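You operate a simulated robot arm through the tools that you are given. There is no shell and no other tool. Be economical: measure what you need, move in short steps, check, and stop when the job is done.

You are at the controls of a simulated robot arm. One attempt, no reset.

## Task
Stack the box labelled "dry ochre" from the top of the counter on top of the box marked "dry teal".

The check looks at the end state, three seconds after you hand in, the way a careful person would. Anything else that was tipped, shoved, dropped, spilled or broken makes it a failure.

## Robot
A 7-joint arm with a two-finger parallel gripper, fixed in place. Base frame: the origin is at the foot of the arm, x ahead of it, y to its left, z up; the work surface is at about z = 0. Readings come in m, rad, newtons and seconds.
With the tool pointing down near the work surface it reaches from about 0.24 to 0.62 m from the base axis. Its first joint turns from -1.152 to 1.152 rad. Payload 2.6 kg.
The TCP is the grasp point between the finger pads, 0.03 m short of the fingertips. In the tool frame z runs along the fingers and y along their closing line. The gripper opens to 0.094 m. The fingers are 0.028 m wide and 0.01 m thick; the gripper's body (0.05 by 0.096 m) begins 0.055 m behind the TCP.
Orientation is that of the tool frame in the base frame, as a unit quaternion [x, y, z, w]. With the fingers straight down and closing along the base's y, the tool's x points along the base's -x, its y along +y and its z along -z.

## Interface
- The arm moves only by the tool drive_tool. Its argument "steps" is a list of rows, each a list of 3 entries, a list of its own where there are three numbers: the finger opening in m, from 0 to 0.094, then the shift along the base's x, y, z in units of 100 mm (1.0 is 100 mm), then the turn about the base's z in units of 120 degrees (1.0 is 120 degrees). In form: [[claw, [tx, ty, tz], spin], ...]. A call has 1 to 8 rows; each row is the pose to reach, as a shift and turn from the pose commanded when the call began. A call with a number of a shift or a turn outside -1 to 1 is refused whole. Rows are played at 5 a second. More than 0.05 m and 0.15 rad between two rows, or a gripper value outside its range, and nothing of the call is played. A pose out of reach is approached as far as the arm can. The call stops where the force on the tool passes 40 N (or 10 N more than at its start, if that is more) or the arm is blocked; 0.2 s more then pass. The fingers move at their own pace (about 0.072 m/s each) and stop on an object; they squeeze with about 39 N. The grip force told is the motor's: it shows also when the fingers shut on nothing. Time passes only in rows, and 0.2 s behind the last, so rows that repeat a pose let the fingers close. It gives the time, the measured TCP pose, the force on the tool (base axes), the opening and the grip force at its end, in the units of the frame above (readings bear some noise), and new pictures: "views" is both (left out), scene, wrist or none.
- Cameras (640 x 400 px; columns grow to the right, rows downward): "scene" is fixed at [0.0359, 0.4392, 0.5412]; the picture's right is [-0.79, -0.62, 0.00], its down [-0.39, 0.50, -0.77] and it looks along [0.48, -0.60, -0.64] (base axes); focal length 345 px, centre (320, 200). "wrist" rides on the gripper at [0.076, 0.014, -0.103] in the tool frame; the picture's right is [-0.18, 0.98, 0.00], its down [-0.75, -0.14, -0.64] and it looks along [-0.63, -0.12, 0.77] (tool axes); focal length 243 px, centre (320, 200). There is no depth. A picture from a camera that has moved, and an enlarged one, comes with that camera's place and axes in the base frame and with its lens. The place of the scene camera against the robot may be out by one fixed shift of up to 0.025 m in any direction.
- enlarge(camera, box): a new picture of the part [left, top, right, bottom] of that camera's present view, enlarged. It takes no simulated time.
- finish_job(): hands the job in; it is judged then, once.

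Work in short steps. Places have to be worked out from the pictures, the camera data and where the tool is seen: move nearer, look again, correct. Check each grasp and each placing, and mend what went wrong. You have 90 turns and 170 pictures in all, those below and enlarged ones among them. Open the gripper and draw the arm clear of the work before you hand the job in, unless the task says otherwise; then end with one line.

The tools are called after ">>>" by a JSON object that holds its "api" and its "payload". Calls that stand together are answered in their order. drive_tool: Moves the arm, as the interface text tells. Its arguments: {"type":"object","properties":{"steps":{"type":"array","items":{"type":"array"}},"views":{"type":"string","enum":["both","scene","wrist","none"]}},"required":["steps"]} The other tools are called the same way: enlarge (camera, box) takes an enlarged picture of a part of a camera's view; finish_job () hands the job in.

At the start:

```text
time_s: 0.0
tool_pos: [0.436, -0.0302, 0.2599]
orientation: [0.0, 1.0, 0.0, 0.0]
contact_force: [-0.4, 0.0, -0.4]
grip_width: 0.0941
gripper_force: 0.0
```

scene: 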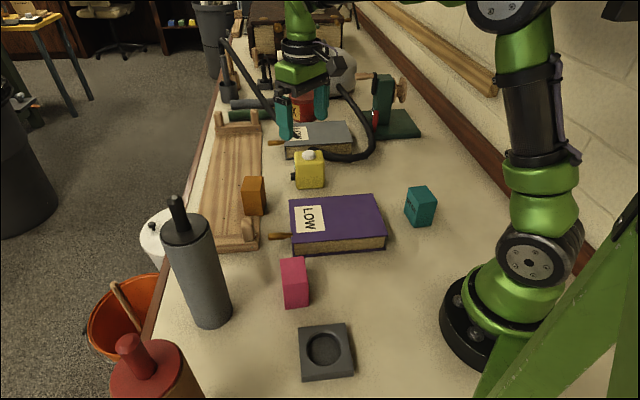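
wrist: 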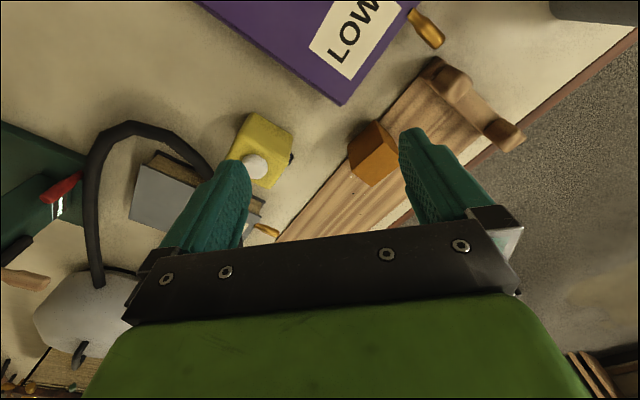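

I'll look closer at the orange and teal boxes to read their labels before moving.

>>> {"api": "enlarge", "payload": {"camera": "scene", "box": [200, 140, 340, 260]}}

>>> {"api": "enlarge", "payload": {"camera": "scene", "box": [370, 160, 470, 240]}}

>>> {"api": "enlarge", "payload": {"camera": "wrist", "box": [220, 60, 540, 260]}}

```text
3.33 times, centred on (270, 200) of scene
camera zoom: at [0.0359, 0.4392, 0.5412], right [-0.79, -0.62, 0.0], down [-0.39, 0.5, -0.77], along [0.48, -0.6, -0.64], focal length 1152 px, centre (487, 200)
```

zoom: 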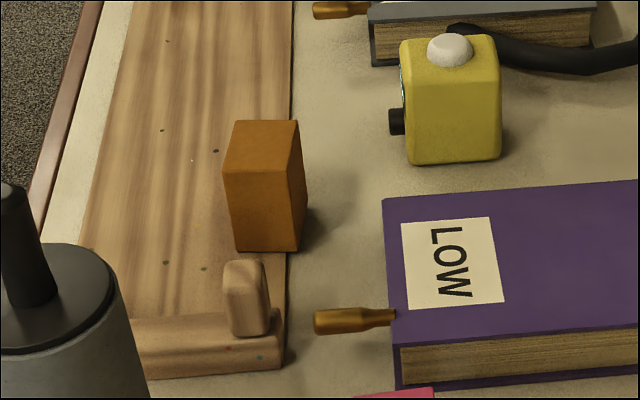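

```text
5.00 times, centred on (420, 200) of scene
camera zoom: at [0.0359, 0.4392, 0.5412], right [-0.79, -0.62, 0.0], down [-0.39, 0.5, -0.77], along [0.48, -0.6, -0.64], focal length 1727 px, centre (-180, 200)
```

zoom: 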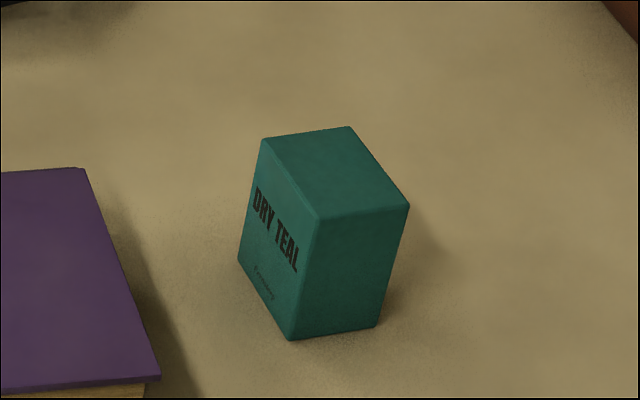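

```text
2.00 times, centred on (380, 160) of wrist
camera zoom: at [0.3621, -0.0162, 0.3617], right [0.18, 0.98, 0.0], down [0.75, -0.14, 0.64], along [0.63, -0.12, -0.77], focal length 485 px, centre (200, 280)
```

zoom: 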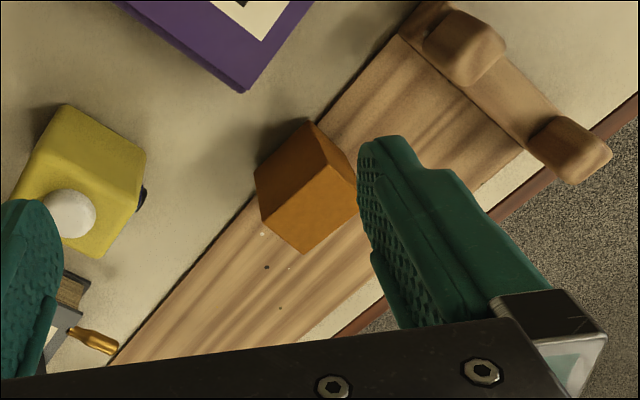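

The teal label reads "DRY TEAL". The orange box sits on the wooden board at about (0.54, 0.04), and its label isn't visible yet. I'll move nearer and look again.

>>> {"api": "drive_tool", "payload": {"steps": [[0.094, [0.3, 0.25, 0], 0], [0.094, [0.6, 0.6, -0.2], 0], [0.094, [0.6, 0.6, -0.4], 0], [0.094, [0.6, 0.6, -0.4], 0]]}}

```text
refused: row 2 steps farther than a row can; nothing moved
```

The second row's step was too long, so I'm repeating the move with smaller steps.

>>> {"api": "drive_tool", "payload": {"steps": [[0.094, [0.3, 0.25, 0], 0], [0.094, [0.5, 0.5, -0.2], 0], [0.094, [0.6, 0.6, -0.4], 0], [0.094, [0.6, 0.6, -0.4], 0]]}}

```text
time_s: 1.0
tool_pos: [0.498, 0.0314, 0.2194]
orientation: [0.0, 1.0, 0.0, 0.0]
contact_force: [-0.3, -0.5, 0.6]
grip_width: 0.0941
gripper_force: 0.1
camera wrist: at [0.4225, 0.0456, 0.3204], right [0.18, 0.98, 0.0], down [0.75, -0.14, 0.64], along [0.63, -0.12, -0.77], focal length 243 px, centre (320, 200)
```

scene: 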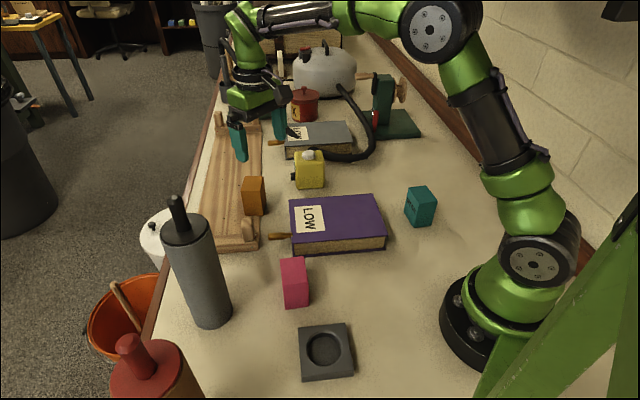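
wrist: 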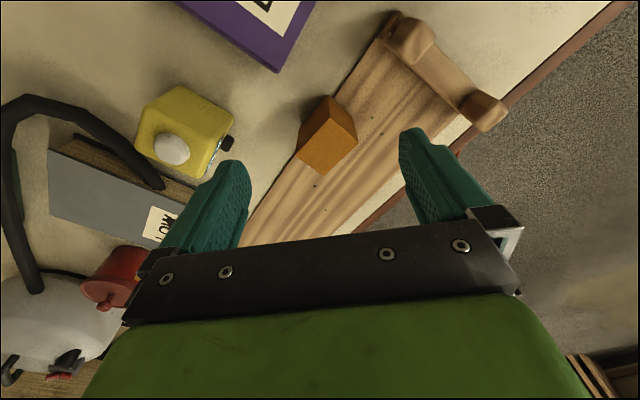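

The box is well in view now. I'll enlarge it to get corner positions.

>>> {"api": "enlarge", "payload": {"camera": "wrist", "box": [272, 80, 384, 190]}}

>>> {"api": "enlarge", "payload": {"camera": "scene", "box": [230, 165, 290, 225]}}

```text
3.64 times, centred on (328, 135) of wrist
camera zoom: at [0.4225, 0.0456, 0.3204], right [0.18, 0.98, 0.0], down [0.75, -0.14, 0.64], along [0.63, -0.12, -0.77], focal length 882 px, centre (291, 436)
```

zoom: 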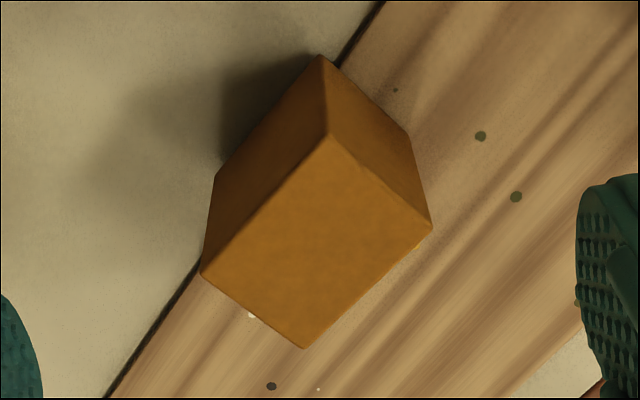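

```text
6.67 times, centred on (260, 195) of scene
camera zoom: at [0.0359, 0.4393, 0.5412], right [-0.79, -0.62, 0.0], down [-0.39, 0.5, -0.77], along [0.48, -0.6, -0.64], focal length 2303 px, centre (720, 233)
```

zoom: 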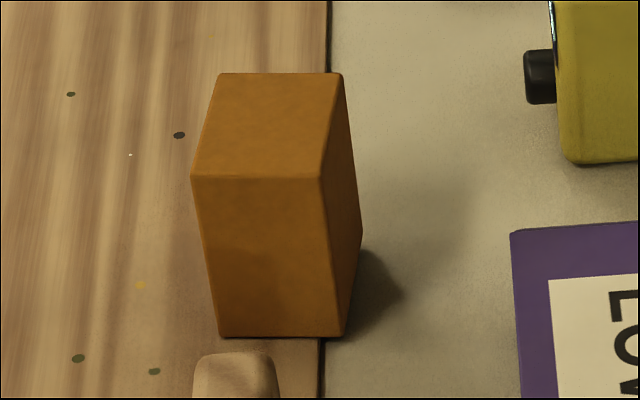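

From two wrist views, the ochre box centre is about (0.553, 0.028). The top is at z≈0.072, the footprint is about 43×59 mm, and its short side lies at about 38° in base. I'll turn the tool −52.5°, centre it over the box and lower partway.

>>> {"api": "drive_tool", "payload": {"steps": [[0.094, [0.1, 0, 0], -0.0625], [0.094, [0.2, 0, -0.1], -0.125], [0.094, [0.3, 0, -0.2], -0.1875], [0.094, [0.4, 0, -0.3], -0.25], [0.094, [0.5, 0, -0.4], -0.3125], [0.094, [0.57, -0.02, -0.5], -0.375], [0.094, [0.57, -0.02, -0.6], -0.4375], [0.094, [0.57, -0.02, -0.6], -0.4375]]}}

```text
time_s: 2.8
tool_pos: [0.5549, 0.0266, 0.1588]
orientation: [0.443, 0.897, 0.0, 0.0]
contact_force: [-0.7, -0.4, 0.0]
grip_width: 0.0939
gripper_force: 0.0
camera wrist: at [0.5211, 0.0962, 0.261], right [0.89, 0.45, 0.0], down [0.35, -0.68, 0.64], along [0.29, -0.57, -0.77], focal length 243 px, centre (320, 200)
```

scene: 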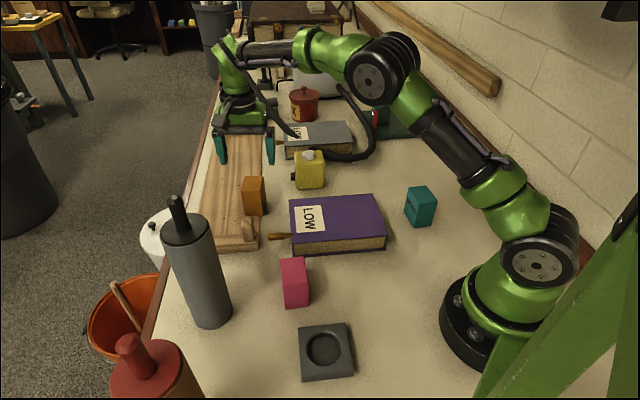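
wrist: 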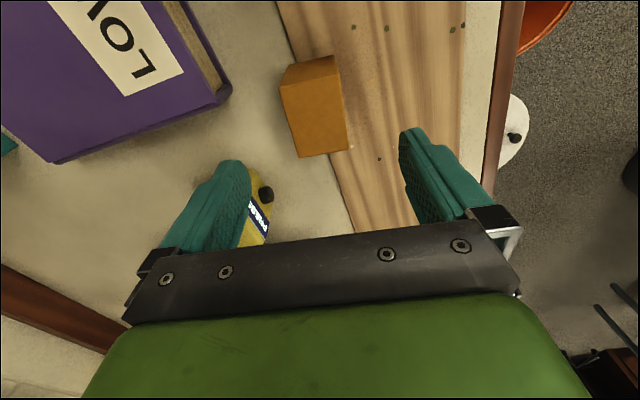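

I'll enlarge the wrist view to check that the box is centred between the fingers.

>>> {"api": "enlarge", "payload": {"camera": "wrist", "box": [230, 40, 430, 165]}}

```text
3.20 times, centred on (330, 102) of wrist
camera zoom: at [0.5211, 0.0962, 0.261], right [0.89, 0.45, 0.0], down [0.35, -0.68, 0.64], along [0.29, -0.57, -0.77], focal length 776 px, centre (288, 512)
```

zoom: 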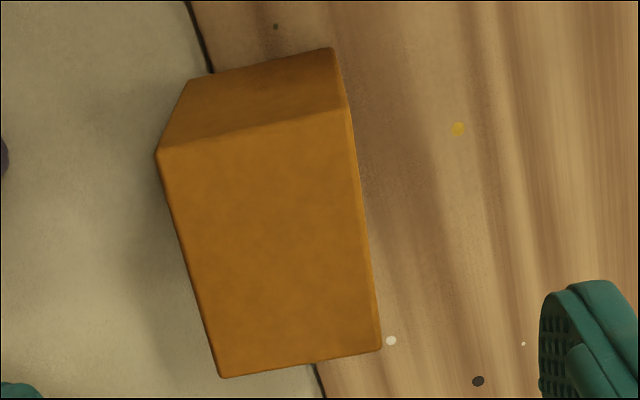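

The corner fit confirms centre (0.553, 0.028), short side at 37.7° and bottom near z≈0. I'm descending straight to TCP z≈0.05 with the fingers open.

>>> {"api": "drive_tool", "payload": {"steps": [[0.094, [0, 0, -0.3], 0], [0.094, [0, 0, -0.6], 0], [0.094, [0, 0, -0.85], 0], [0.094, [0, 0, -1.0], 0], [0.094, [0, 0, -1.0], 0]]}}

```text
time_s: 4.0
tool_pos: [0.5542, 0.0284, 0.0607]
orientation: [0.442, 0.897, 0.0, 0.0]
contact_force: [0.3, -0.6, -0.9]
grip_width: 0.094
gripper_force: 0.0
camera wrist: at [0.5197, 0.0968, 0.1618], right [0.89, 0.45, 0.0], down [0.35, -0.68, 0.64], along [0.29, -0.57, -0.77], focal length 243 px, centre (320, 200)
```

scene: 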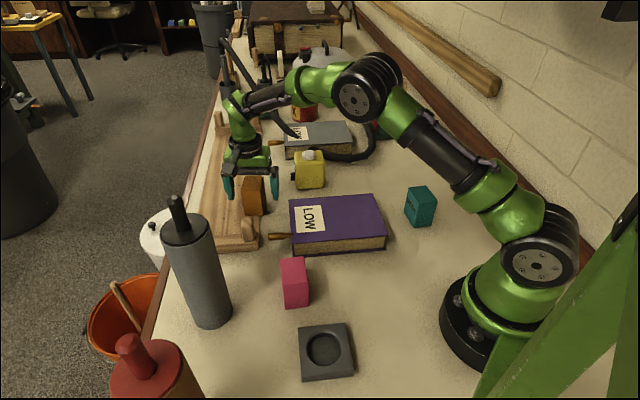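
wrist: 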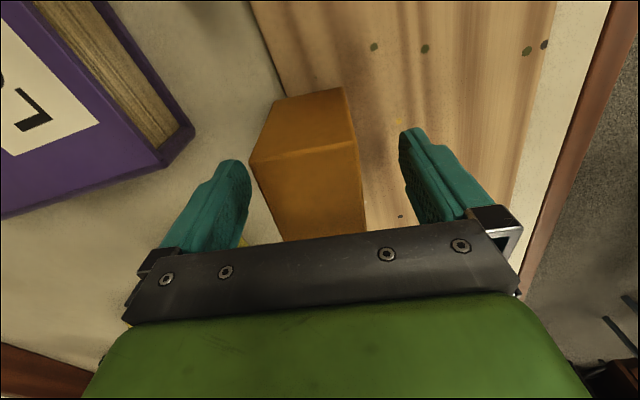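

The box sits between the fingers. I'll lower 1 cm more and close.

>>> {"api": "drive_tool", "payload": {"steps": [[0.094, [0, 0, -0.1], 0], [0.094, [0, 0, -0.1], 0], [0.06, [0, 0, -0.1], 0], [0.03, [0, 0, -0.1], 0], [0.03, [0, 0, -0.1], 0], [0.03, [0, 0, -0.1], 0]]}}

```text
time_s: 5.4
tool_pos: [0.5543, 0.029, 0.0515]
orientation: [0.442, 0.897, 0.0, 0.0]
contact_force: [1.4, -0.5, -0.5]
grip_width: 0.0487
gripper_force: 38.8
camera wrist: at [0.52, 0.0966, 0.1523], right [0.89, 0.45, 0.0], down [0.35, -0.68, 0.64], along [0.29, -0.57, -0.77], focal length 243 px, centre (320, 200)
```

scene: 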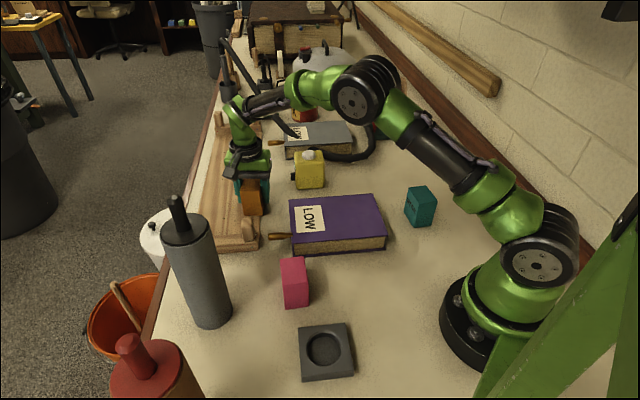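
wrist: 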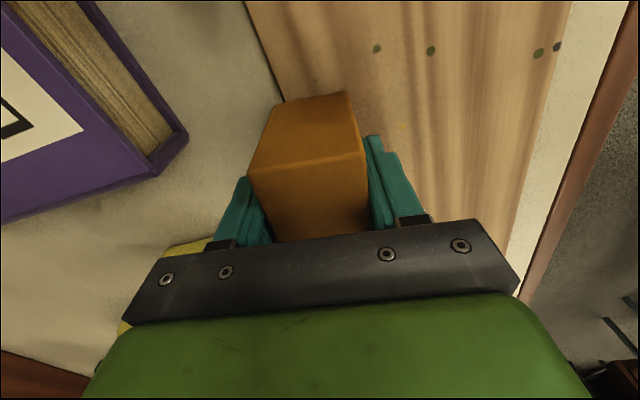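

The fingers stopped at 48.7 mm with 39 N, so the box is held. I'll lift it 10 cm and check.

>>> {"api": "drive_tool", "payload": {"steps": [[0.03, [0, 0, 0.1], 0], [0.03, [0, 0, 0.3], 0], [0.03, [0, 0, 0.6], 0], [0.03, [0, 0, 1.0], 0], [0.03, [0, 0, 1.0], 0]]}}

```text
time_s: 6.6
tool_pos: [0.553, 0.0282, 0.1538]
orientation: [0.442, 0.897, 0.0, 0.0]
contact_force: [0.5, 0.2, 0.2]
grip_width: 0.0444
gripper_force: 39.0
camera wrist: at [0.5187, 0.0981, 0.2547], right [0.89, 0.45, 0.0], down [0.35, -0.68, 0.64], along [0.29, -0.57, -0.77], focal length 243 px, centre (320, 200)
```

scene: 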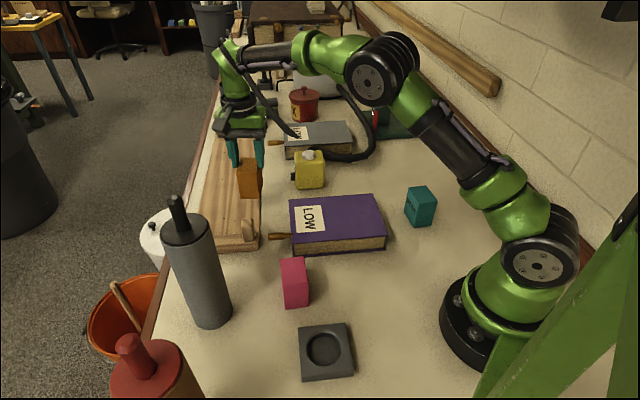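
wrist: 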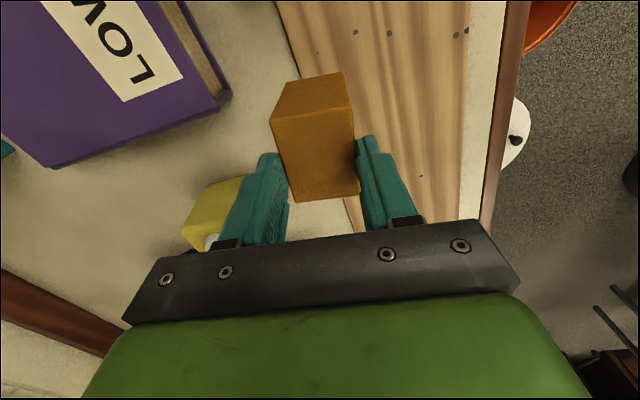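

The box rose less than the tool, and the grip narrowed to 44 mm, so it slipped down in the fingers. I'll hold still to see whether it's still slipping.

>>> {"api": "drive_tool", "payload": {"steps": [[0.03, [0, 0, -0.1], 0]]}}

>>> {"api": "enlarge", "payload": {"camera": "scene", "box": [200, 110, 300, 230]}}

>>> {"api": "enlarge", "payload": {"camera": "wrist", "box": [230, 40, 430, 240]}}

```text
time_s: 7.0
tool_pos: [0.5534, 0.0287, 0.1427]
orientation: [0.442, 0.897, 0.0, -0.001]
contact_force: [1.1, 0.2, -1.7]
grip_width: 0.0442
gripper_force: 39.4
camera wrist: at [0.5193, 0.0976, 0.2437], right [0.89, 0.45, 0.0], down [0.35, -0.68, 0.64], along [0.29, -0.57, -0.77], focal length 243 px, centre (320, 200)
```

scene: 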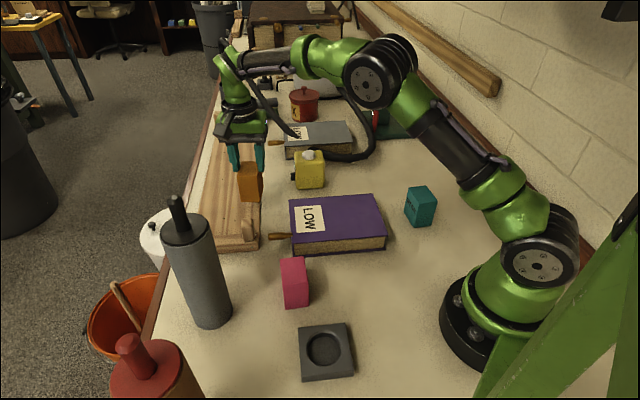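
wrist: 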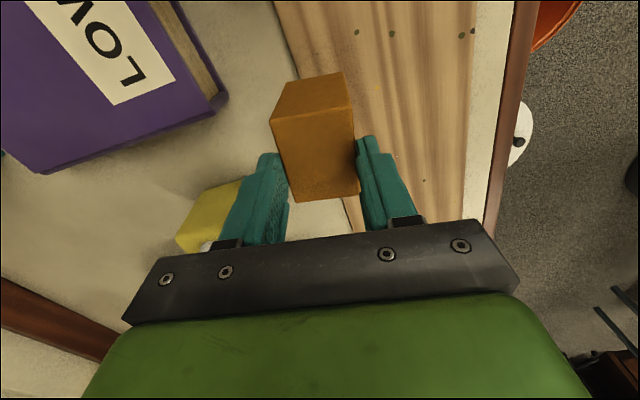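

```text
3.33 times, centred on (250, 170) of scene
camera zoom: at [0.0359, 0.4392, 0.5412], right [-0.79, -0.62, 0.0], down [-0.39, 0.5, -0.77], along [0.48, -0.6, -0.64], focal length 1152 px, centre (553, 300)
```

zoom: 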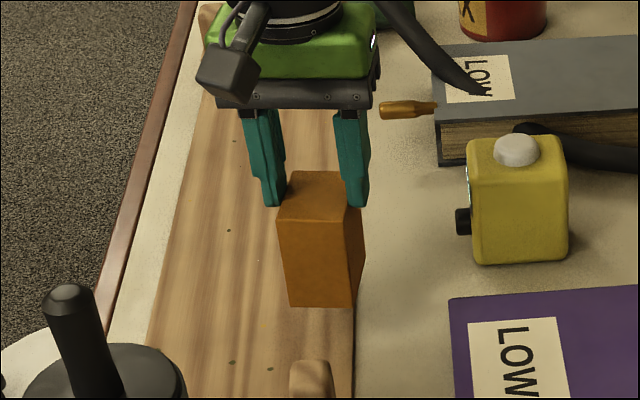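

```text
2.00 times, centred on (330, 140) of wrist
camera zoom: at [0.5193, 0.0976, 0.2437], right [0.89, 0.45, 0.0], down [0.35, -0.68, 0.64], along [0.29, -0.57, -0.77], focal length 485 px, centre (300, 320)
```

zoom: 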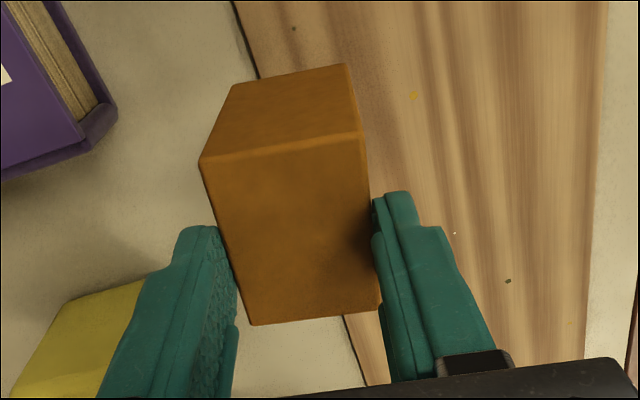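

The box is upright, but it slid to within about 8 mm of the fingertips, so carrying it like this is too risky. I'll lower it slowly back to where it stood and regrasp.

>>> {"api": "drive_tool", "payload": {"steps": [[0.03, [0, 0, -0.1], 0], [0.03, [0, 0, -0.2], 0], [0.03, [0, 0, -0.3], 0], [0.03, [0, 0, -0.4], 0], [0.03, [0, 0, -0.45], 0]]}}

>>> {"api": "enlarge", "payload": {"camera": "scene", "box": [200, 140, 300, 240]}}

```text
time_s: 8.2
tool_pos: [0.5559, 0.0288, 0.1016]
orientation: [0.444, 0.896, 0.003, 0.004]
contact_force: [-12.6, 0.4, 33.8]
grip_width: 0.0443
gripper_force: 39.2
camera wrist: at [0.5203, 0.0971, 0.2015], right [0.89, 0.45, 0.01], down [0.34, -0.69, 0.64], along [0.3, -0.57, -0.77], focal length 243 px, centre (320, 200)
```

scene: 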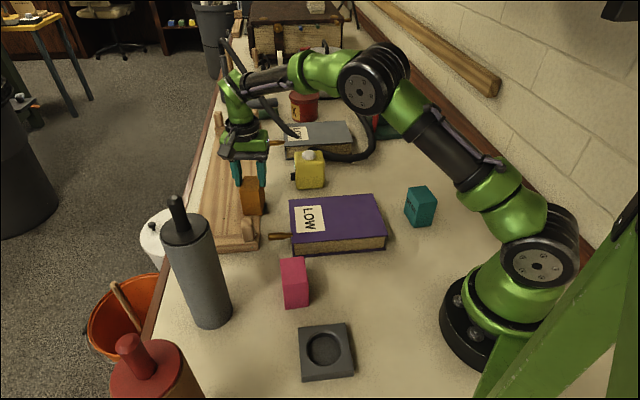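
wrist: 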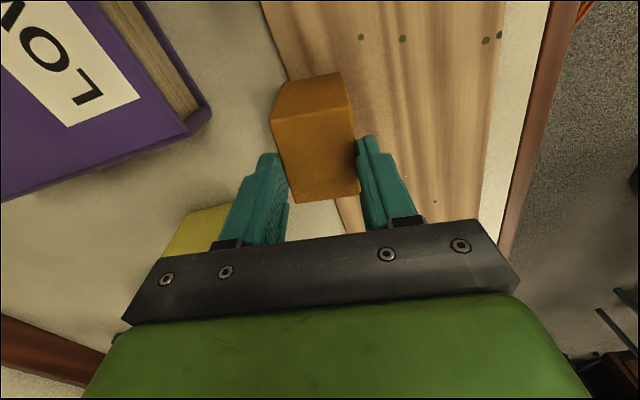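

```text
4.00 times, centred on (250, 190) of scene
camera zoom: at [0.0357, 0.4392, 0.5413], right [-0.79, -0.62, 0.0], down [-0.39, 0.5, -0.77], along [0.48, -0.6, -0.64], focal length 1382 px, centre (600, 240)
```

zoom: 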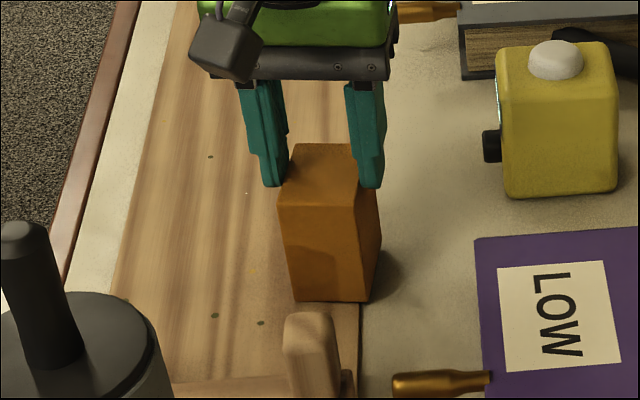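

The box is back on the board and taking 34 N. I'll ease the pressure, open slightly, and look at the fingers and box.

>>> {"api": "drive_tool", "payload": {"steps": [[0.03, [0, 0, 0.04], 0], [0.03, [0, 0, 0.06], 0], [0.05, [0, 0, 0.06], 0], [0.07, [0, 0, 0.06], 0], [0.094, [0, 0, 0.06], 0], [0.094, [0, 0, 0.06], 0]]}}

>>> {"api": "enlarge", "payload": {"camera": "scene", "box": [210, 140, 290, 220]}}

>>> {"api": "enlarge", "payload": {"camera": "wrist", "box": [210, 50, 470, 210]}}

```text
time_s: 9.6
tool_pos: [0.5552, 0.0268, 0.1019]
orientation: [0.442, 0.897, 0.0, 0.001]
contact_force: [0.3, 0.3, 0.1]
grip_width: 0.0942
gripper_force: 0.0
camera wrist: at [0.52, 0.0966, 0.2026], right [0.89, 0.45, 0.0], down [0.35, -0.68, 0.64], along [0.29, -0.57, -0.77], focal length 243 px, centre (320, 200)
```

scene: 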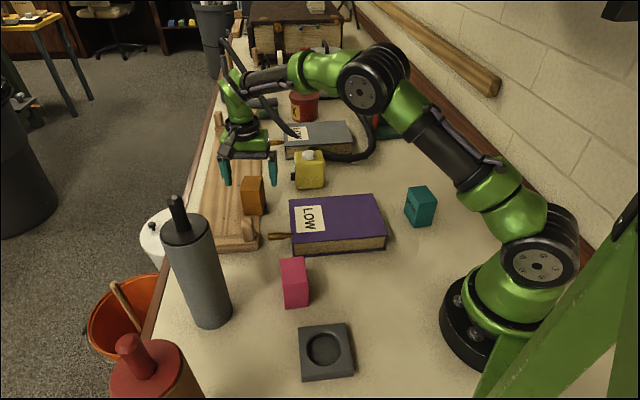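
wrist: 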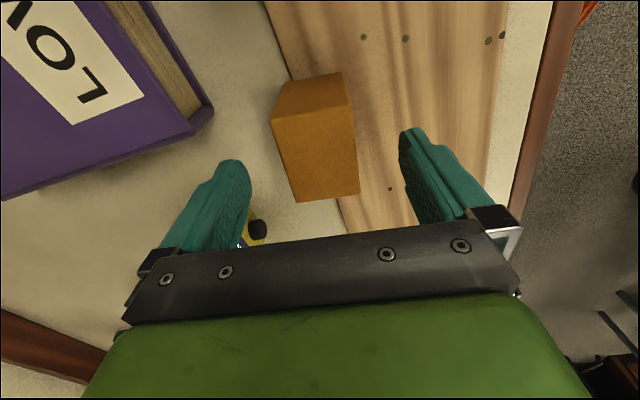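

```text
5.00 times, centred on (250, 180) of scene
camera zoom: at [0.0359, 0.4392, 0.5412], right [-0.79, -0.62, 0.0], down [-0.39, 0.5, -0.77], along [0.48, -0.6, -0.64], focal length 1727 px, centre (670, 300)
```

zoom: 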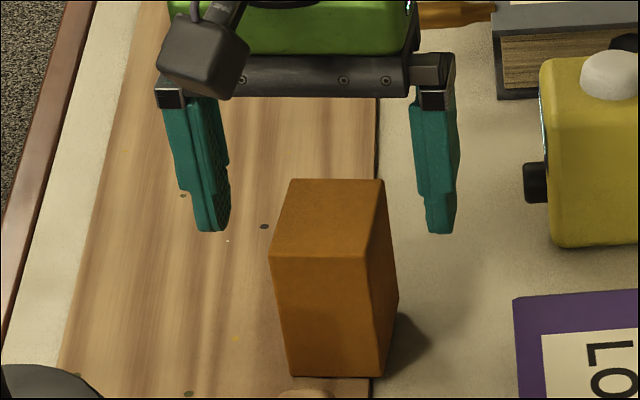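

```text
2.46 times, centred on (340, 130) of wrist
camera zoom: at [0.52, 0.0966, 0.2026], right [0.89, 0.45, 0.0], down [0.35, -0.68, 0.64], along [0.29, -0.57, -0.77], focal length 597 px, centre (271, 372)
```

zoom: 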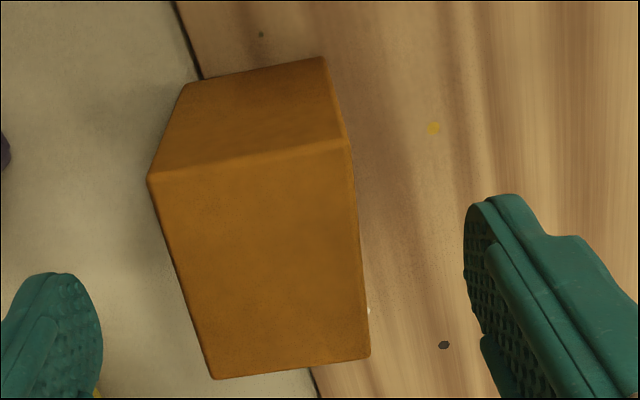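

The box is upright at (0.555, 0.027) with its top at z≈0.072, and its true width is 44 mm. The earlier 48.7 mm reading suggests its top wedged against the finger knuckles and got squeezed out. I'll regrasp shallower, at TCP z≈0.067.

>>> {"api": "drive_tool", "payload": {"steps": [[0.094, [0, 0, -0.2], 0], [0.094, [0, 0, -0.34], 0], [0.094, [0, 0, -0.34], 0], [0.06, [0, 0, -0.34], 0], [0.03, [0, 0, -0.34], 0], [0.03, [0, 0, -0.34], 0], [0.03, [0, 0, -0.34], 0], [0.03, [0, 0, -0.34], 0]], "views": "wrist"}}

```text
time_s: 11.4
tool_pos: [0.5545, 0.0268, 0.0685]
orientation: [0.443, 0.897, -0.001, 0.0]
contact_force: [-0.8, 0.2, 0.0]
grip_width: 0.0489
gripper_force: 39.6
camera wrist: at [0.5205, 0.0964, 0.1689], right [0.89, 0.45, 0.0], down [0.35, -0.68, 0.64], along [0.29, -0.57, -0.77], focal length 243 px, centre (320, 200)
```

wrist: 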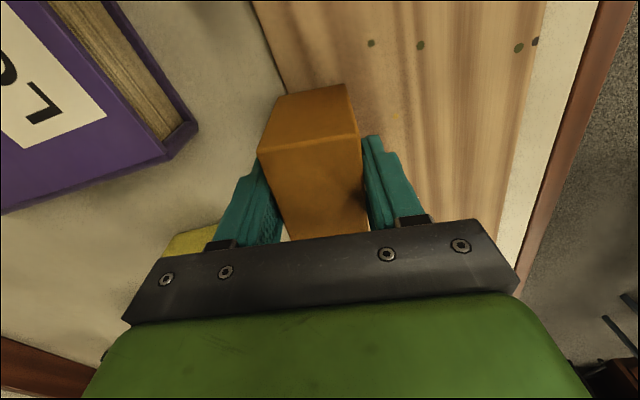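

The width still reads 48.9 mm. Before lifting I'll look closely at how the pads meet the box.

>>> {"api": "enlarge", "payload": {"camera": "wrist", "box": [200, 70, 440, 240]}}

>>> {"api": "enlarge", "payload": {"camera": "scene", "box": [210, 145, 290, 225]}}

```text
2.35 times, centred on (320, 155) of wrist
camera zoom: at [0.5205, 0.0964, 0.1689], right [0.89, 0.45, 0.0], down [0.35, -0.68, 0.64], along [0.29, -0.57, -0.77], focal length 571 px, centre (320, 306)
```

zoom: 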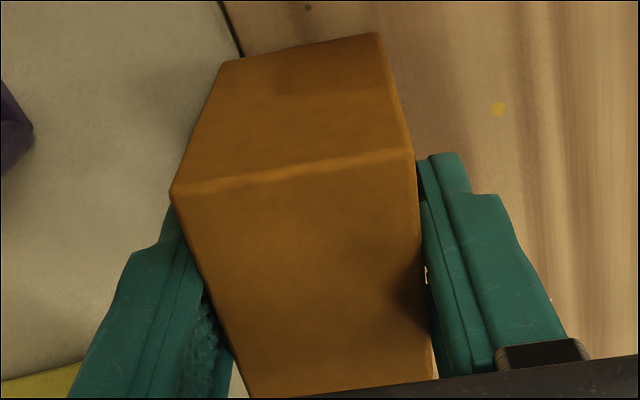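

```text
5.00 times, centred on (250, 185) of scene
camera zoom: at [0.036, 0.4392, 0.5412], right [-0.79, -0.62, 0.0], down [-0.39, 0.5, -0.77], along [0.48, -0.6, -0.64], focal length 1727 px, centre (670, 275)
```

zoom: 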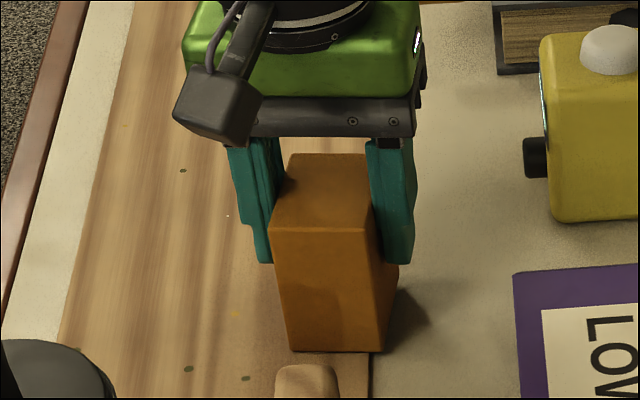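

It's unclear why the width differs. I'll lift slowly by 1.5 cm and see whether the grip holds.

>>> {"api": "drive_tool", "payload": {"steps": [[0.0, [0, 0, 0], 0], [0.0, [0, 0, 0.03], 0], [0.0, [0, 0, 0.06], 0], [0.0, [0, 0, 0.1], 0], [0.0, [0, 0, 0.15], 0], [0.0, [0, 0, 0.15], 0]]}}

>>> {"api": "enlarge", "payload": {"camera": "scene", "box": [210, 145, 290, 225]}}

```text
time_s: 12.8
tool_pos: [0.555, 0.0274, 0.0824]
orientation: [0.442, 0.897, 0.0, 0.001]
contact_force: [-0.5, 0.0, -1.3]
grip_width: 0.0487
gripper_force: 39.0
camera wrist: at [0.5209, 0.0976, 0.1834], right [0.89, 0.45, 0.0], down [0.35, -0.68, 0.64], along [0.29, -0.57, -0.77], focal length 243 px, centre (320, 200)
```

scene: 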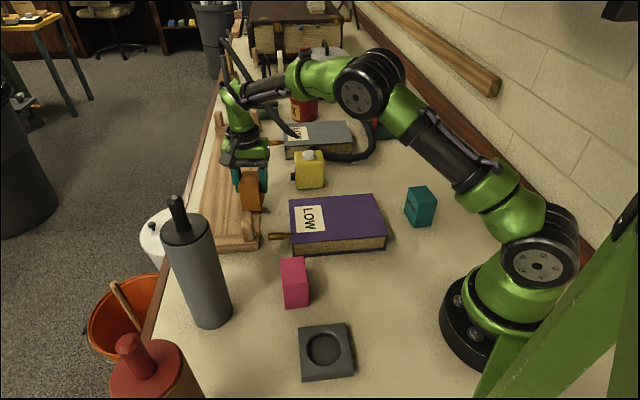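
wrist: 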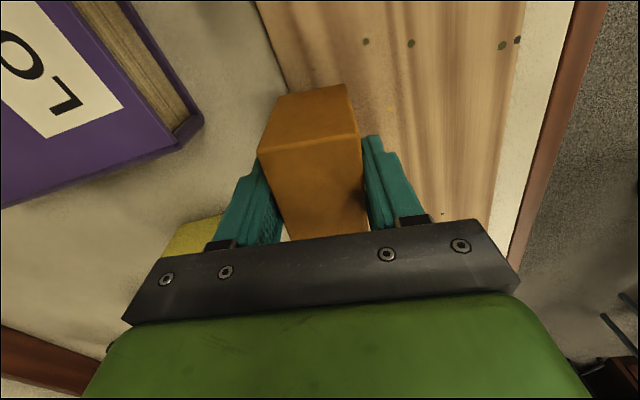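

```text
5.00 times, centred on (250, 185) of scene
camera zoom: at [0.036, 0.4392, 0.5412], right [-0.79, -0.62, 0.0], down [-0.39, 0.5, -0.77], along [0.48, -0.6, -0.64], focal length 1727 px, centre (670, 275)
```

zoom: 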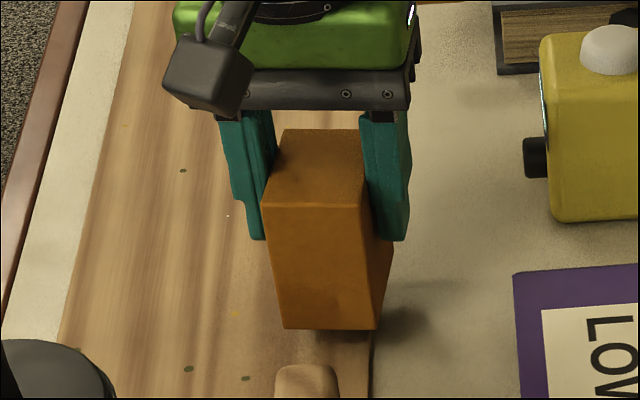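

It lifted cleanly this time with no slip. I'll keep raising it gently.

>>> {"api": "drive_tool", "payload": {"steps": [[0.0, [0, 0, 0.06], 0], [0.0, [0, 0, 0.15], 0], [0.0, [0, 0, 0.27], 0], [0.0, [0, 0, 0.4], 0], [0.0, [0, 0, 0.53], 0], [0.0, [0, 0, 0.63], 0], [0.0, [0, 0, 0.7], 0], [0.0, [0, 0, 0.7], 0]]}}

```text
time_s: 14.6
tool_pos: [0.5553, 0.027, 0.1514]
orientation: [0.442, 0.897, 0.0, 0.0]
contact_force: [-0.4, -0.3, -1.0]
grip_width: 0.0487
gripper_force: 39.2
camera wrist: at [0.5205, 0.0968, 0.2532], right [0.89, 0.45, 0.0], down [0.35, -0.68, 0.64], along [0.29, -0.57, -0.77], focal length 243 px, centre (320, 200)
```

scene: 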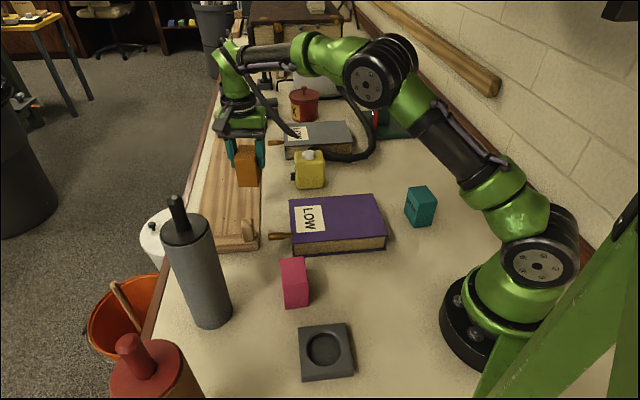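
wrist: 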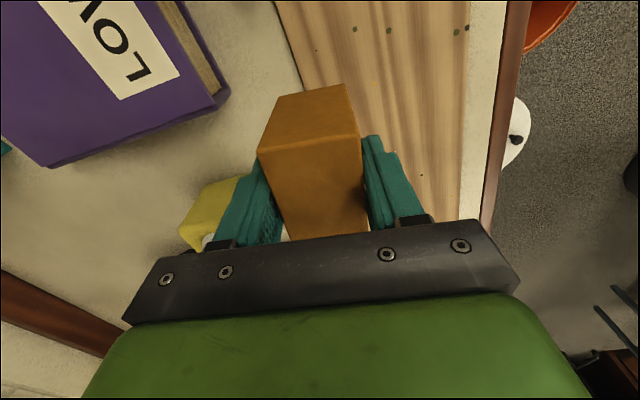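

The grip is stable at z=0.15. From the scene view, corrected by the offset I saw on the ochre box, teal is near (0.235, −0.184) with its short side at about 51°. I'll raise and travel gently toward it.

>>> {"api": "drive_tool", "payload": {"steps": [[0.0, [0, 0, 0.15], 0], [0.0, [-0.05, -0.05, 0.35], 0], [0.0, [-0.15, -0.12, 0.55], 0], [0.0, [-0.3, -0.25, 0.7], 0], [0.0, [-0.5, -0.4, 0.8], 0], [0.0, [-0.7, -0.6, 0.8], 0.02], [0.0, [-0.85, -0.75, 0.8], 0.06], [0.0, [-1.0, -0.9, 0.8], 0.1125]]}}

```text
time_s: 16.4
tool_pos: [0.4532, -0.0609, 0.2344]
orientation: [0.332, 0.943, 0.0, 0.0]
contact_force: [-0.1, -0.2, -0.1]
grip_width: 0.0486
gripper_force: 38.3
camera wrist: at [0.4038, -0.0025, 0.3353], right [0.76, 0.65, 0.0], down [0.5, -0.58, 0.64], along [0.42, -0.49, -0.77], focal length 243 px, centre (320, 200)
```

scene: 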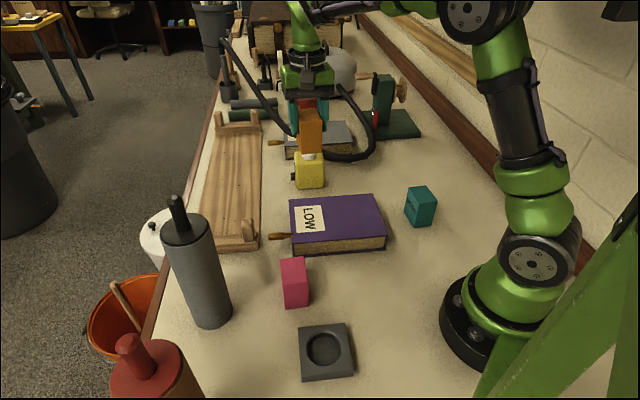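
wrist: 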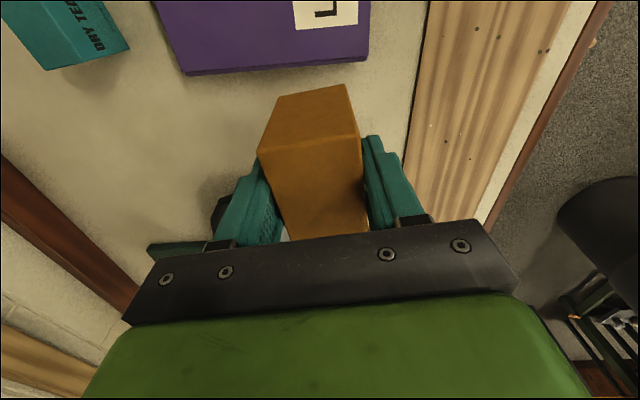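

The grip is holding and teal is coming into the wrist view. I'll continue toward it.

>>> {"api": "drive_tool", "payload": {"steps": [[0.0, [-0.1, -0.12, 0], 0], [0.0, [-0.3, -0.35, 0], 0], [0.0, [-0.5, -0.6, 0], 0], [0.0, [-0.7, -0.8, 0], 0], [0.0, [-0.85, -0.95, 0], 0], [0.0, [-0.93, -1.0, 0], 0], [0.0, [-0.93, -1.0, 0], 0]]}}

```text
time_s: 18.0
tool_pos: [0.3603, -0.1625, 0.2326]
orientation: [0.334, 0.943, 0.0, 0.0]
contact_force: [-0.2, 0.6, -1.4]
grip_width: 0.049
gripper_force: 39.3
camera wrist: at [0.3114, -0.103, 0.3336], right [0.76, 0.65, 0.0], down [0.5, -0.58, 0.64], along [0.42, -0.49, -0.77], focal length 243 px, centre (320, 200)
```

scene: 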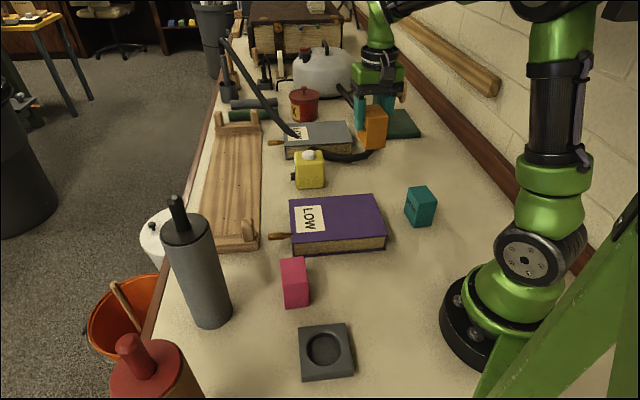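
wrist: 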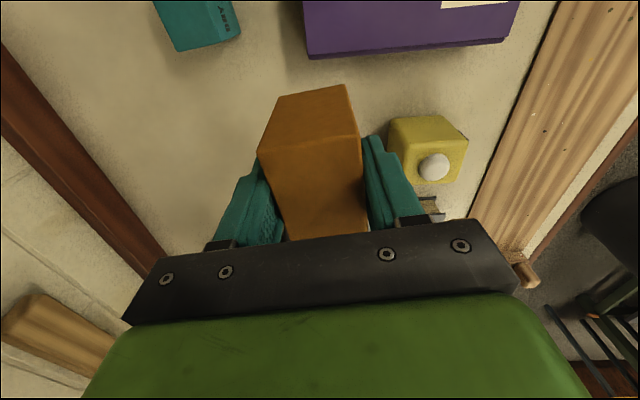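

I'll shift a bit so the teal box is fully in view beside the held box.

>>> {"api": "drive_tool", "payload": {"steps": [[0.0, [-0.15, 0.05, 0], 0], [0.0, [-0.35, 0.15, 0], 0], [0.0, [-0.55, 0.25, 0], 0], [0.0, [-0.65, 0.3, 0], 0], [0.0, [-0.65, 0.3, 0], 0]], "views": "wrist"}}

>>> {"api": "enlarge", "payload": {"camera": "wrist", "box": [160, 0, 360, 125]}}

```text
time_s: 19.2
tool_pos: [0.2975, -0.1306, 0.2322]
orientation: [0.333, 0.943, -0.001, 0.0]
contact_force: [0.5, -0.4, -1.2]
grip_width: 0.0489
gripper_force: 39.3
camera wrist: at [0.2465, -0.0715, 0.3333], right [0.76, 0.65, 0.0], down [0.5, -0.58, 0.64], along [0.42, -0.49, -0.77], focal length 243 px, centre (320, 200)
```

wrist: 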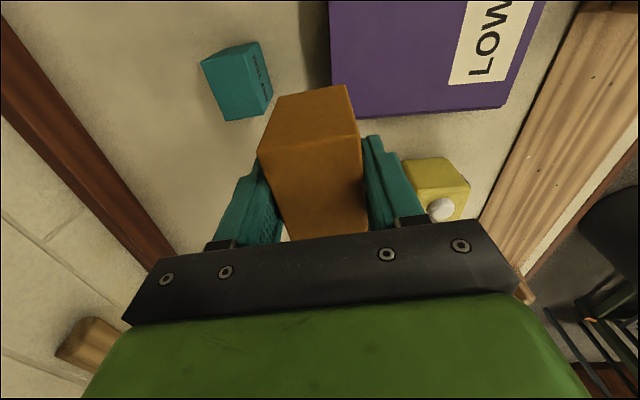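

```text
3.20 times, centred on (260, 62) of wrist
camera zoom: at [0.2465, -0.0715, 0.3333], right [0.76, 0.65, 0.0], down [0.5, -0.58, 0.64], along [0.42, -0.49, -0.77], focal length 776 px, centre (512, 640)
```

zoom: 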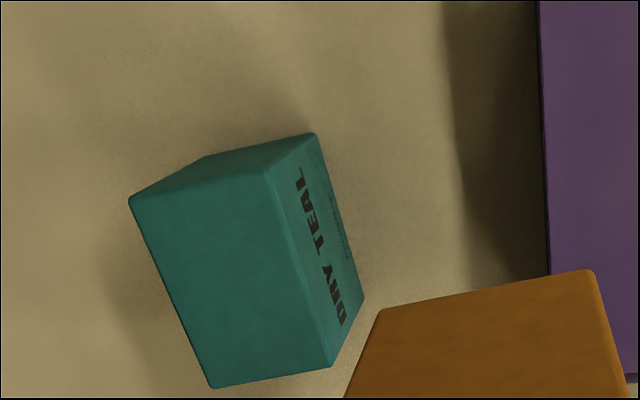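

Teal top is at z≈0.073, centre is about (0.2265, −0.184), and the short side is at 51°, which matches the held box's present yaw. I'll move above it at the same height.

>>> {"api": "drive_tool", "payload": {"steps": [[0.0, [-0.1, -0.08, 0], 0], [0.0, [-0.3, -0.22, 0], 0], [0.0, [-0.5, -0.38, 0], 0], [0.0, [-0.63, -0.48, 0], 0], [0.0, [-0.69, -0.52, 0], 0], [0.0, [-0.69, -0.52, -0.15], 0], [0.0, [-0.69, -0.52, -0.3], 0], [0.0, [-0.69, -0.52, -0.4], 0]]}}

>>> {"api": "enlarge", "payload": {"camera": "scene", "box": [360, 120, 480, 240]}}

>>> {"api": "enlarge", "payload": {"camera": "wrist", "box": [200, 50, 440, 240]}}

```text
time_s: 21.0
tool_pos: [0.2272, -0.1841, 0.1903]
orientation: [0.334, 0.943, 0.0, 0.001]
contact_force: [0.1, 0.0, -2.0]
grip_width: 0.0487
gripper_force: 39.2
camera wrist: at [0.1782, -0.1249, 0.2929], right [0.76, 0.65, 0.0], down [0.5, -0.58, 0.64], along [0.42, -0.49, -0.77], focal length 243 px, centre (320, 200)
```

scene: 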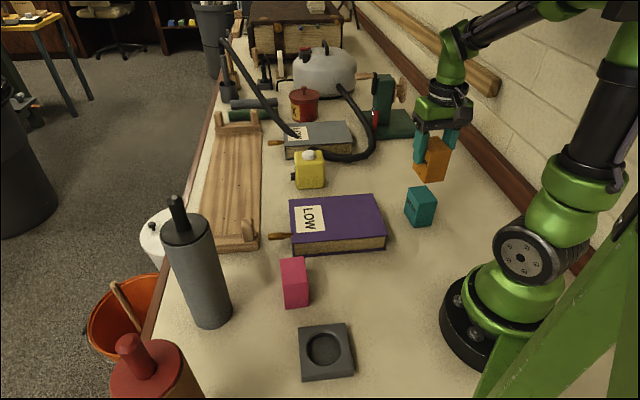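
wrist: 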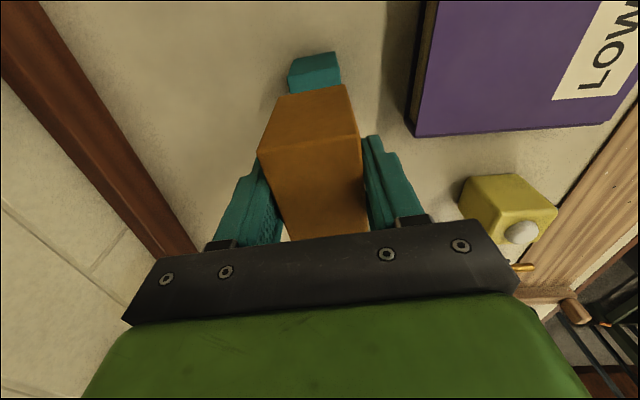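

```text
3.33 times, centred on (420, 180) of scene
camera zoom: at [0.0359, 0.4392, 0.5412], right [-0.79, -0.62, 0.0], down [-0.39, 0.5, -0.77], along [0.48, -0.6, -0.64], focal length 1152 px, centre (-13, 267)
```

zoom: 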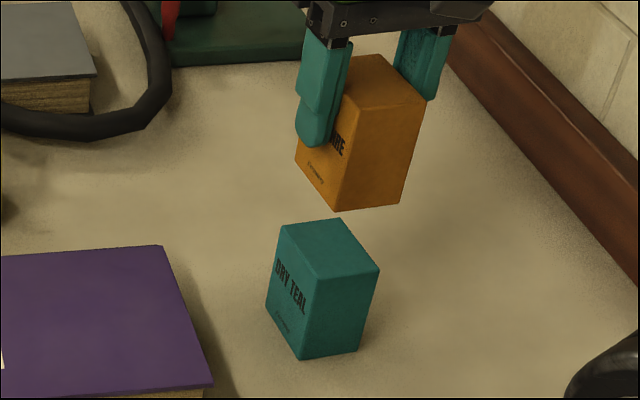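

```text
2.11 times, centred on (320, 145) of wrist
camera zoom: at [0.1782, -0.1249, 0.2929], right [0.76, 0.65, 0.0], down [0.5, -0.58, 0.64], along [0.42, -0.49, -0.77], focal length 511 px, centre (320, 316)
```

zoom: 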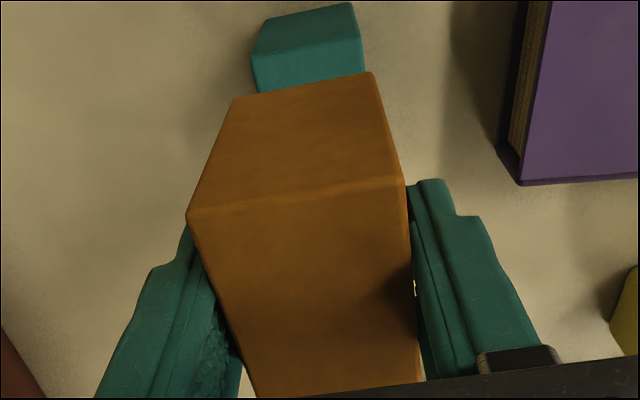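

The label "…RE" is visible on the ochre box, so it's the right one. The wrist geometry shows both boxes aligned within 1–2 mm, and the scene hints at about 3 mm. I'll nudge by (+1, +1) mm, lower to TCP z≈0.155 and check again.

>>> {"api": "drive_tool", "payload": {"steps": [[0.0, [0.01, 0.01, -0.1], 0], [0.0, [0.01, 0.01, -0.2], 0], [0.0, [0.01, 0.01, -0.3], 0], [0.0, [0.01, 0.01, -0.37], 0], [0.0, [0.01, 0.01, -0.37], 0]], "views": "wrist"}}

>>> {"api": "enlarge", "payload": {"camera": "scene", "box": [385, 150, 465, 230]}}

```text
time_s: 22.2
tool_pos: [0.229, -0.1828, 0.1544]
orientation: [0.333, 0.943, 0.0, 0.0]
contact_force: [0.1, 0.3, -0.9]
grip_width: 0.0487
gripper_force: 39.2
camera wrist: at [0.1796, -0.1237, 0.2563], right [0.76, 0.65, 0.0], down [0.5, -0.58, 0.64], along [0.42, -0.49, -0.77], focal length 243 px, centre (320, 200)
```

wrist: 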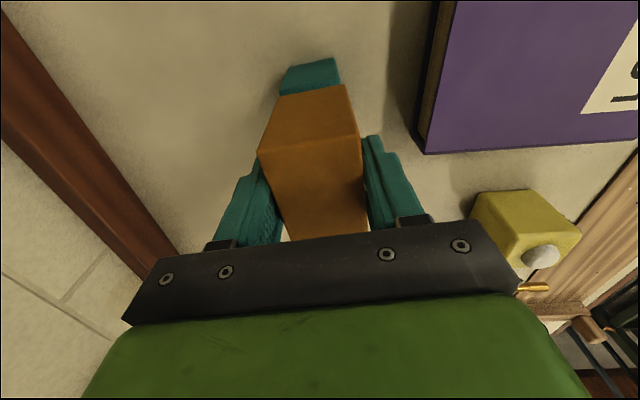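

```text
5.00 times, centred on (425, 190) of scene
camera zoom: at [0.0359, 0.4392, 0.5412], right [-0.79, -0.62, 0.0], down [-0.39, 0.5, -0.77], along [0.48, -0.6, -0.64], focal length 1727 px, centre (-205, 250)
```

zoom: 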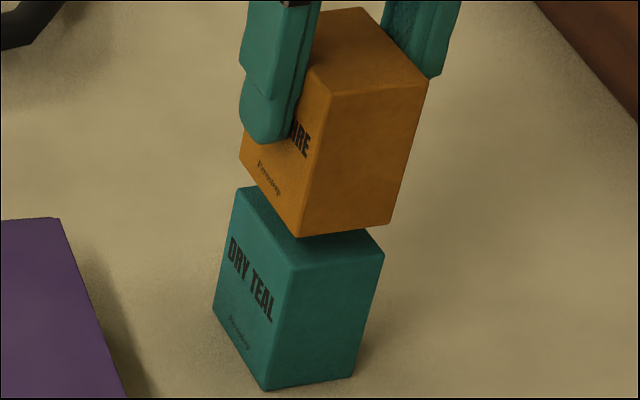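

Dropping the ochre bottom corners along the vertical lands them within about 1 mm of the teal top corners, with about 15 mm left. I'll descend slowly to contact.

>>> {"api": "drive_tool", "payload": {"steps": [[0.0, [0, 0, -0.05], 0], [0.0, [0, 0, -0.09], 0], [0.0, [0, 0, -0.11], 0], [0.0, [0, 0, -0.12], 0], [0.0, [0, 0, -0.12], 0]], "views": "none"}}

>>> {"api": "enlarge", "payload": {"camera": "scene", "box": [385, 150, 465, 230]}}

```text
time_s: 23.4
tool_pos: [0.2294, -0.1841, 0.1437]
orientation: [0.334, 0.943, 0.0, 0.0]
contact_force: [0.6, 0.4, -2.2]
grip_width: 0.0489
gripper_force: 39.3
```

```text
5.00 times, centred on (425, 190) of scene
camera zoom: at [0.0359, 0.4392, 0.5412], right [-0.79, -0.62, 0.0], down [-0.39, 0.5, -0.77], along [0.48, -0.6, -0.64], focal length 1727 px, centre (-205, 250)
```

zoom: 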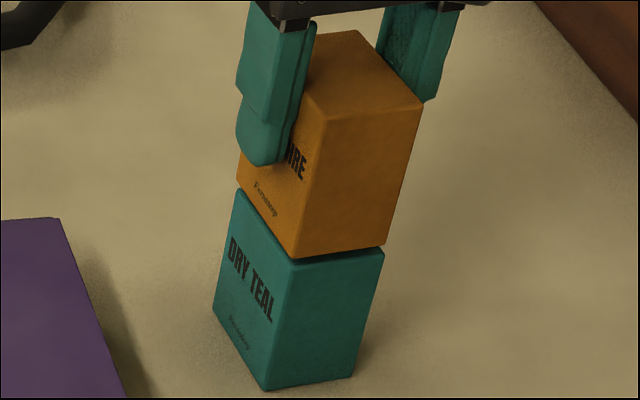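

There's still a gap of about 4–5 mm. I'm lowering in 1 mm steps.

>>> {"api": "drive_tool", "payload": {"steps": [[0.0, [0, 0, -0.01], 0], [0.0, [0, 0, -0.02], 0], [0.0, [0, 0, -0.03], 0], [0.0, [0, 0, -0.04], 0], [0.0, [0, 0, -0.04], 0]], "views": "none"}}

>>> {"api": "enlarge", "payload": {"camera": "scene", "box": [385, 150, 465, 230]}}

```text
time_s: 24.6
tool_pos: [0.2269, -0.1843, 0.1385]
orientation: [0.334, 0.943, 0.0, 0.0]
contact_force: [-0.1, -0.2, -0.8]
grip_width: 0.0487
gripper_force: 38.9
```

```text
5.00 times, centred on (425, 190) of scene
camera zoom: at [0.0359, 0.4392, 0.5412], right [-0.79, -0.62, 0.0], down [-0.39, 0.5, -0.77], along [0.48, -0.6, -0.64], focal length 1727 px, centre (-205, 250)
```

zoom: 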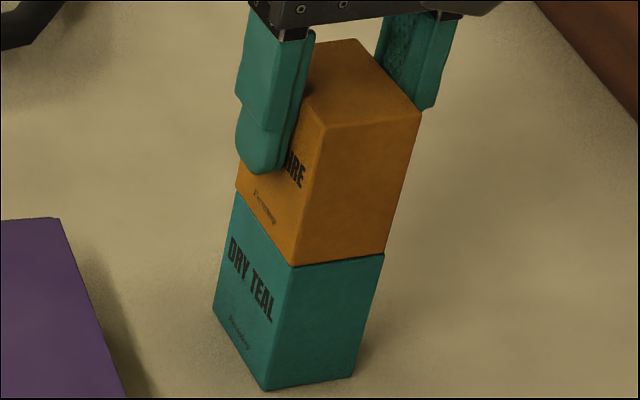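

Nearly touching: about 1–2 mm remains and there's no contact force yet. I'll lower in half-millimetre steps.

>>> {"api": "drive_tool", "payload": {"steps": [[0.0, [0, 0, -0.005], 0], [0.0, [0, 0, -0.01], 0], [0.0, [0, 0, -0.015], 0], [0.0, [0, 0, -0.015], 0]], "views": "none"}}

>>> {"api": "enlarge", "payload": {"camera": "scene", "box": [385, 150, 465, 230]}}

```text
time_s: 25.6
tool_pos: [0.23, -0.1832, 0.1397]
orientation: [0.333, 0.943, 0.0, 0.0]
contact_force: [-3.6, 1.5, 17.7]
grip_width: 0.0487
gripper_force: 38.9
```

```text
5.00 times, centred on (425, 190) of scene
camera zoom: at [0.0359, 0.4393, 0.5412], right [-0.79, -0.62, 0.0], down [-0.39, 0.5, -0.77], along [0.48, -0.6, -0.64], focal length 1727 px, centre (-205, 250)
```

zoom: 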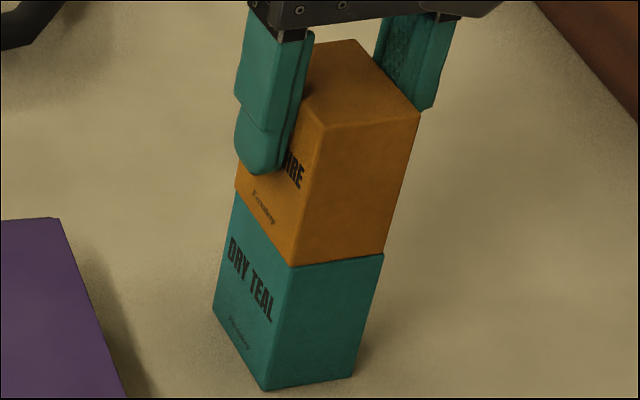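

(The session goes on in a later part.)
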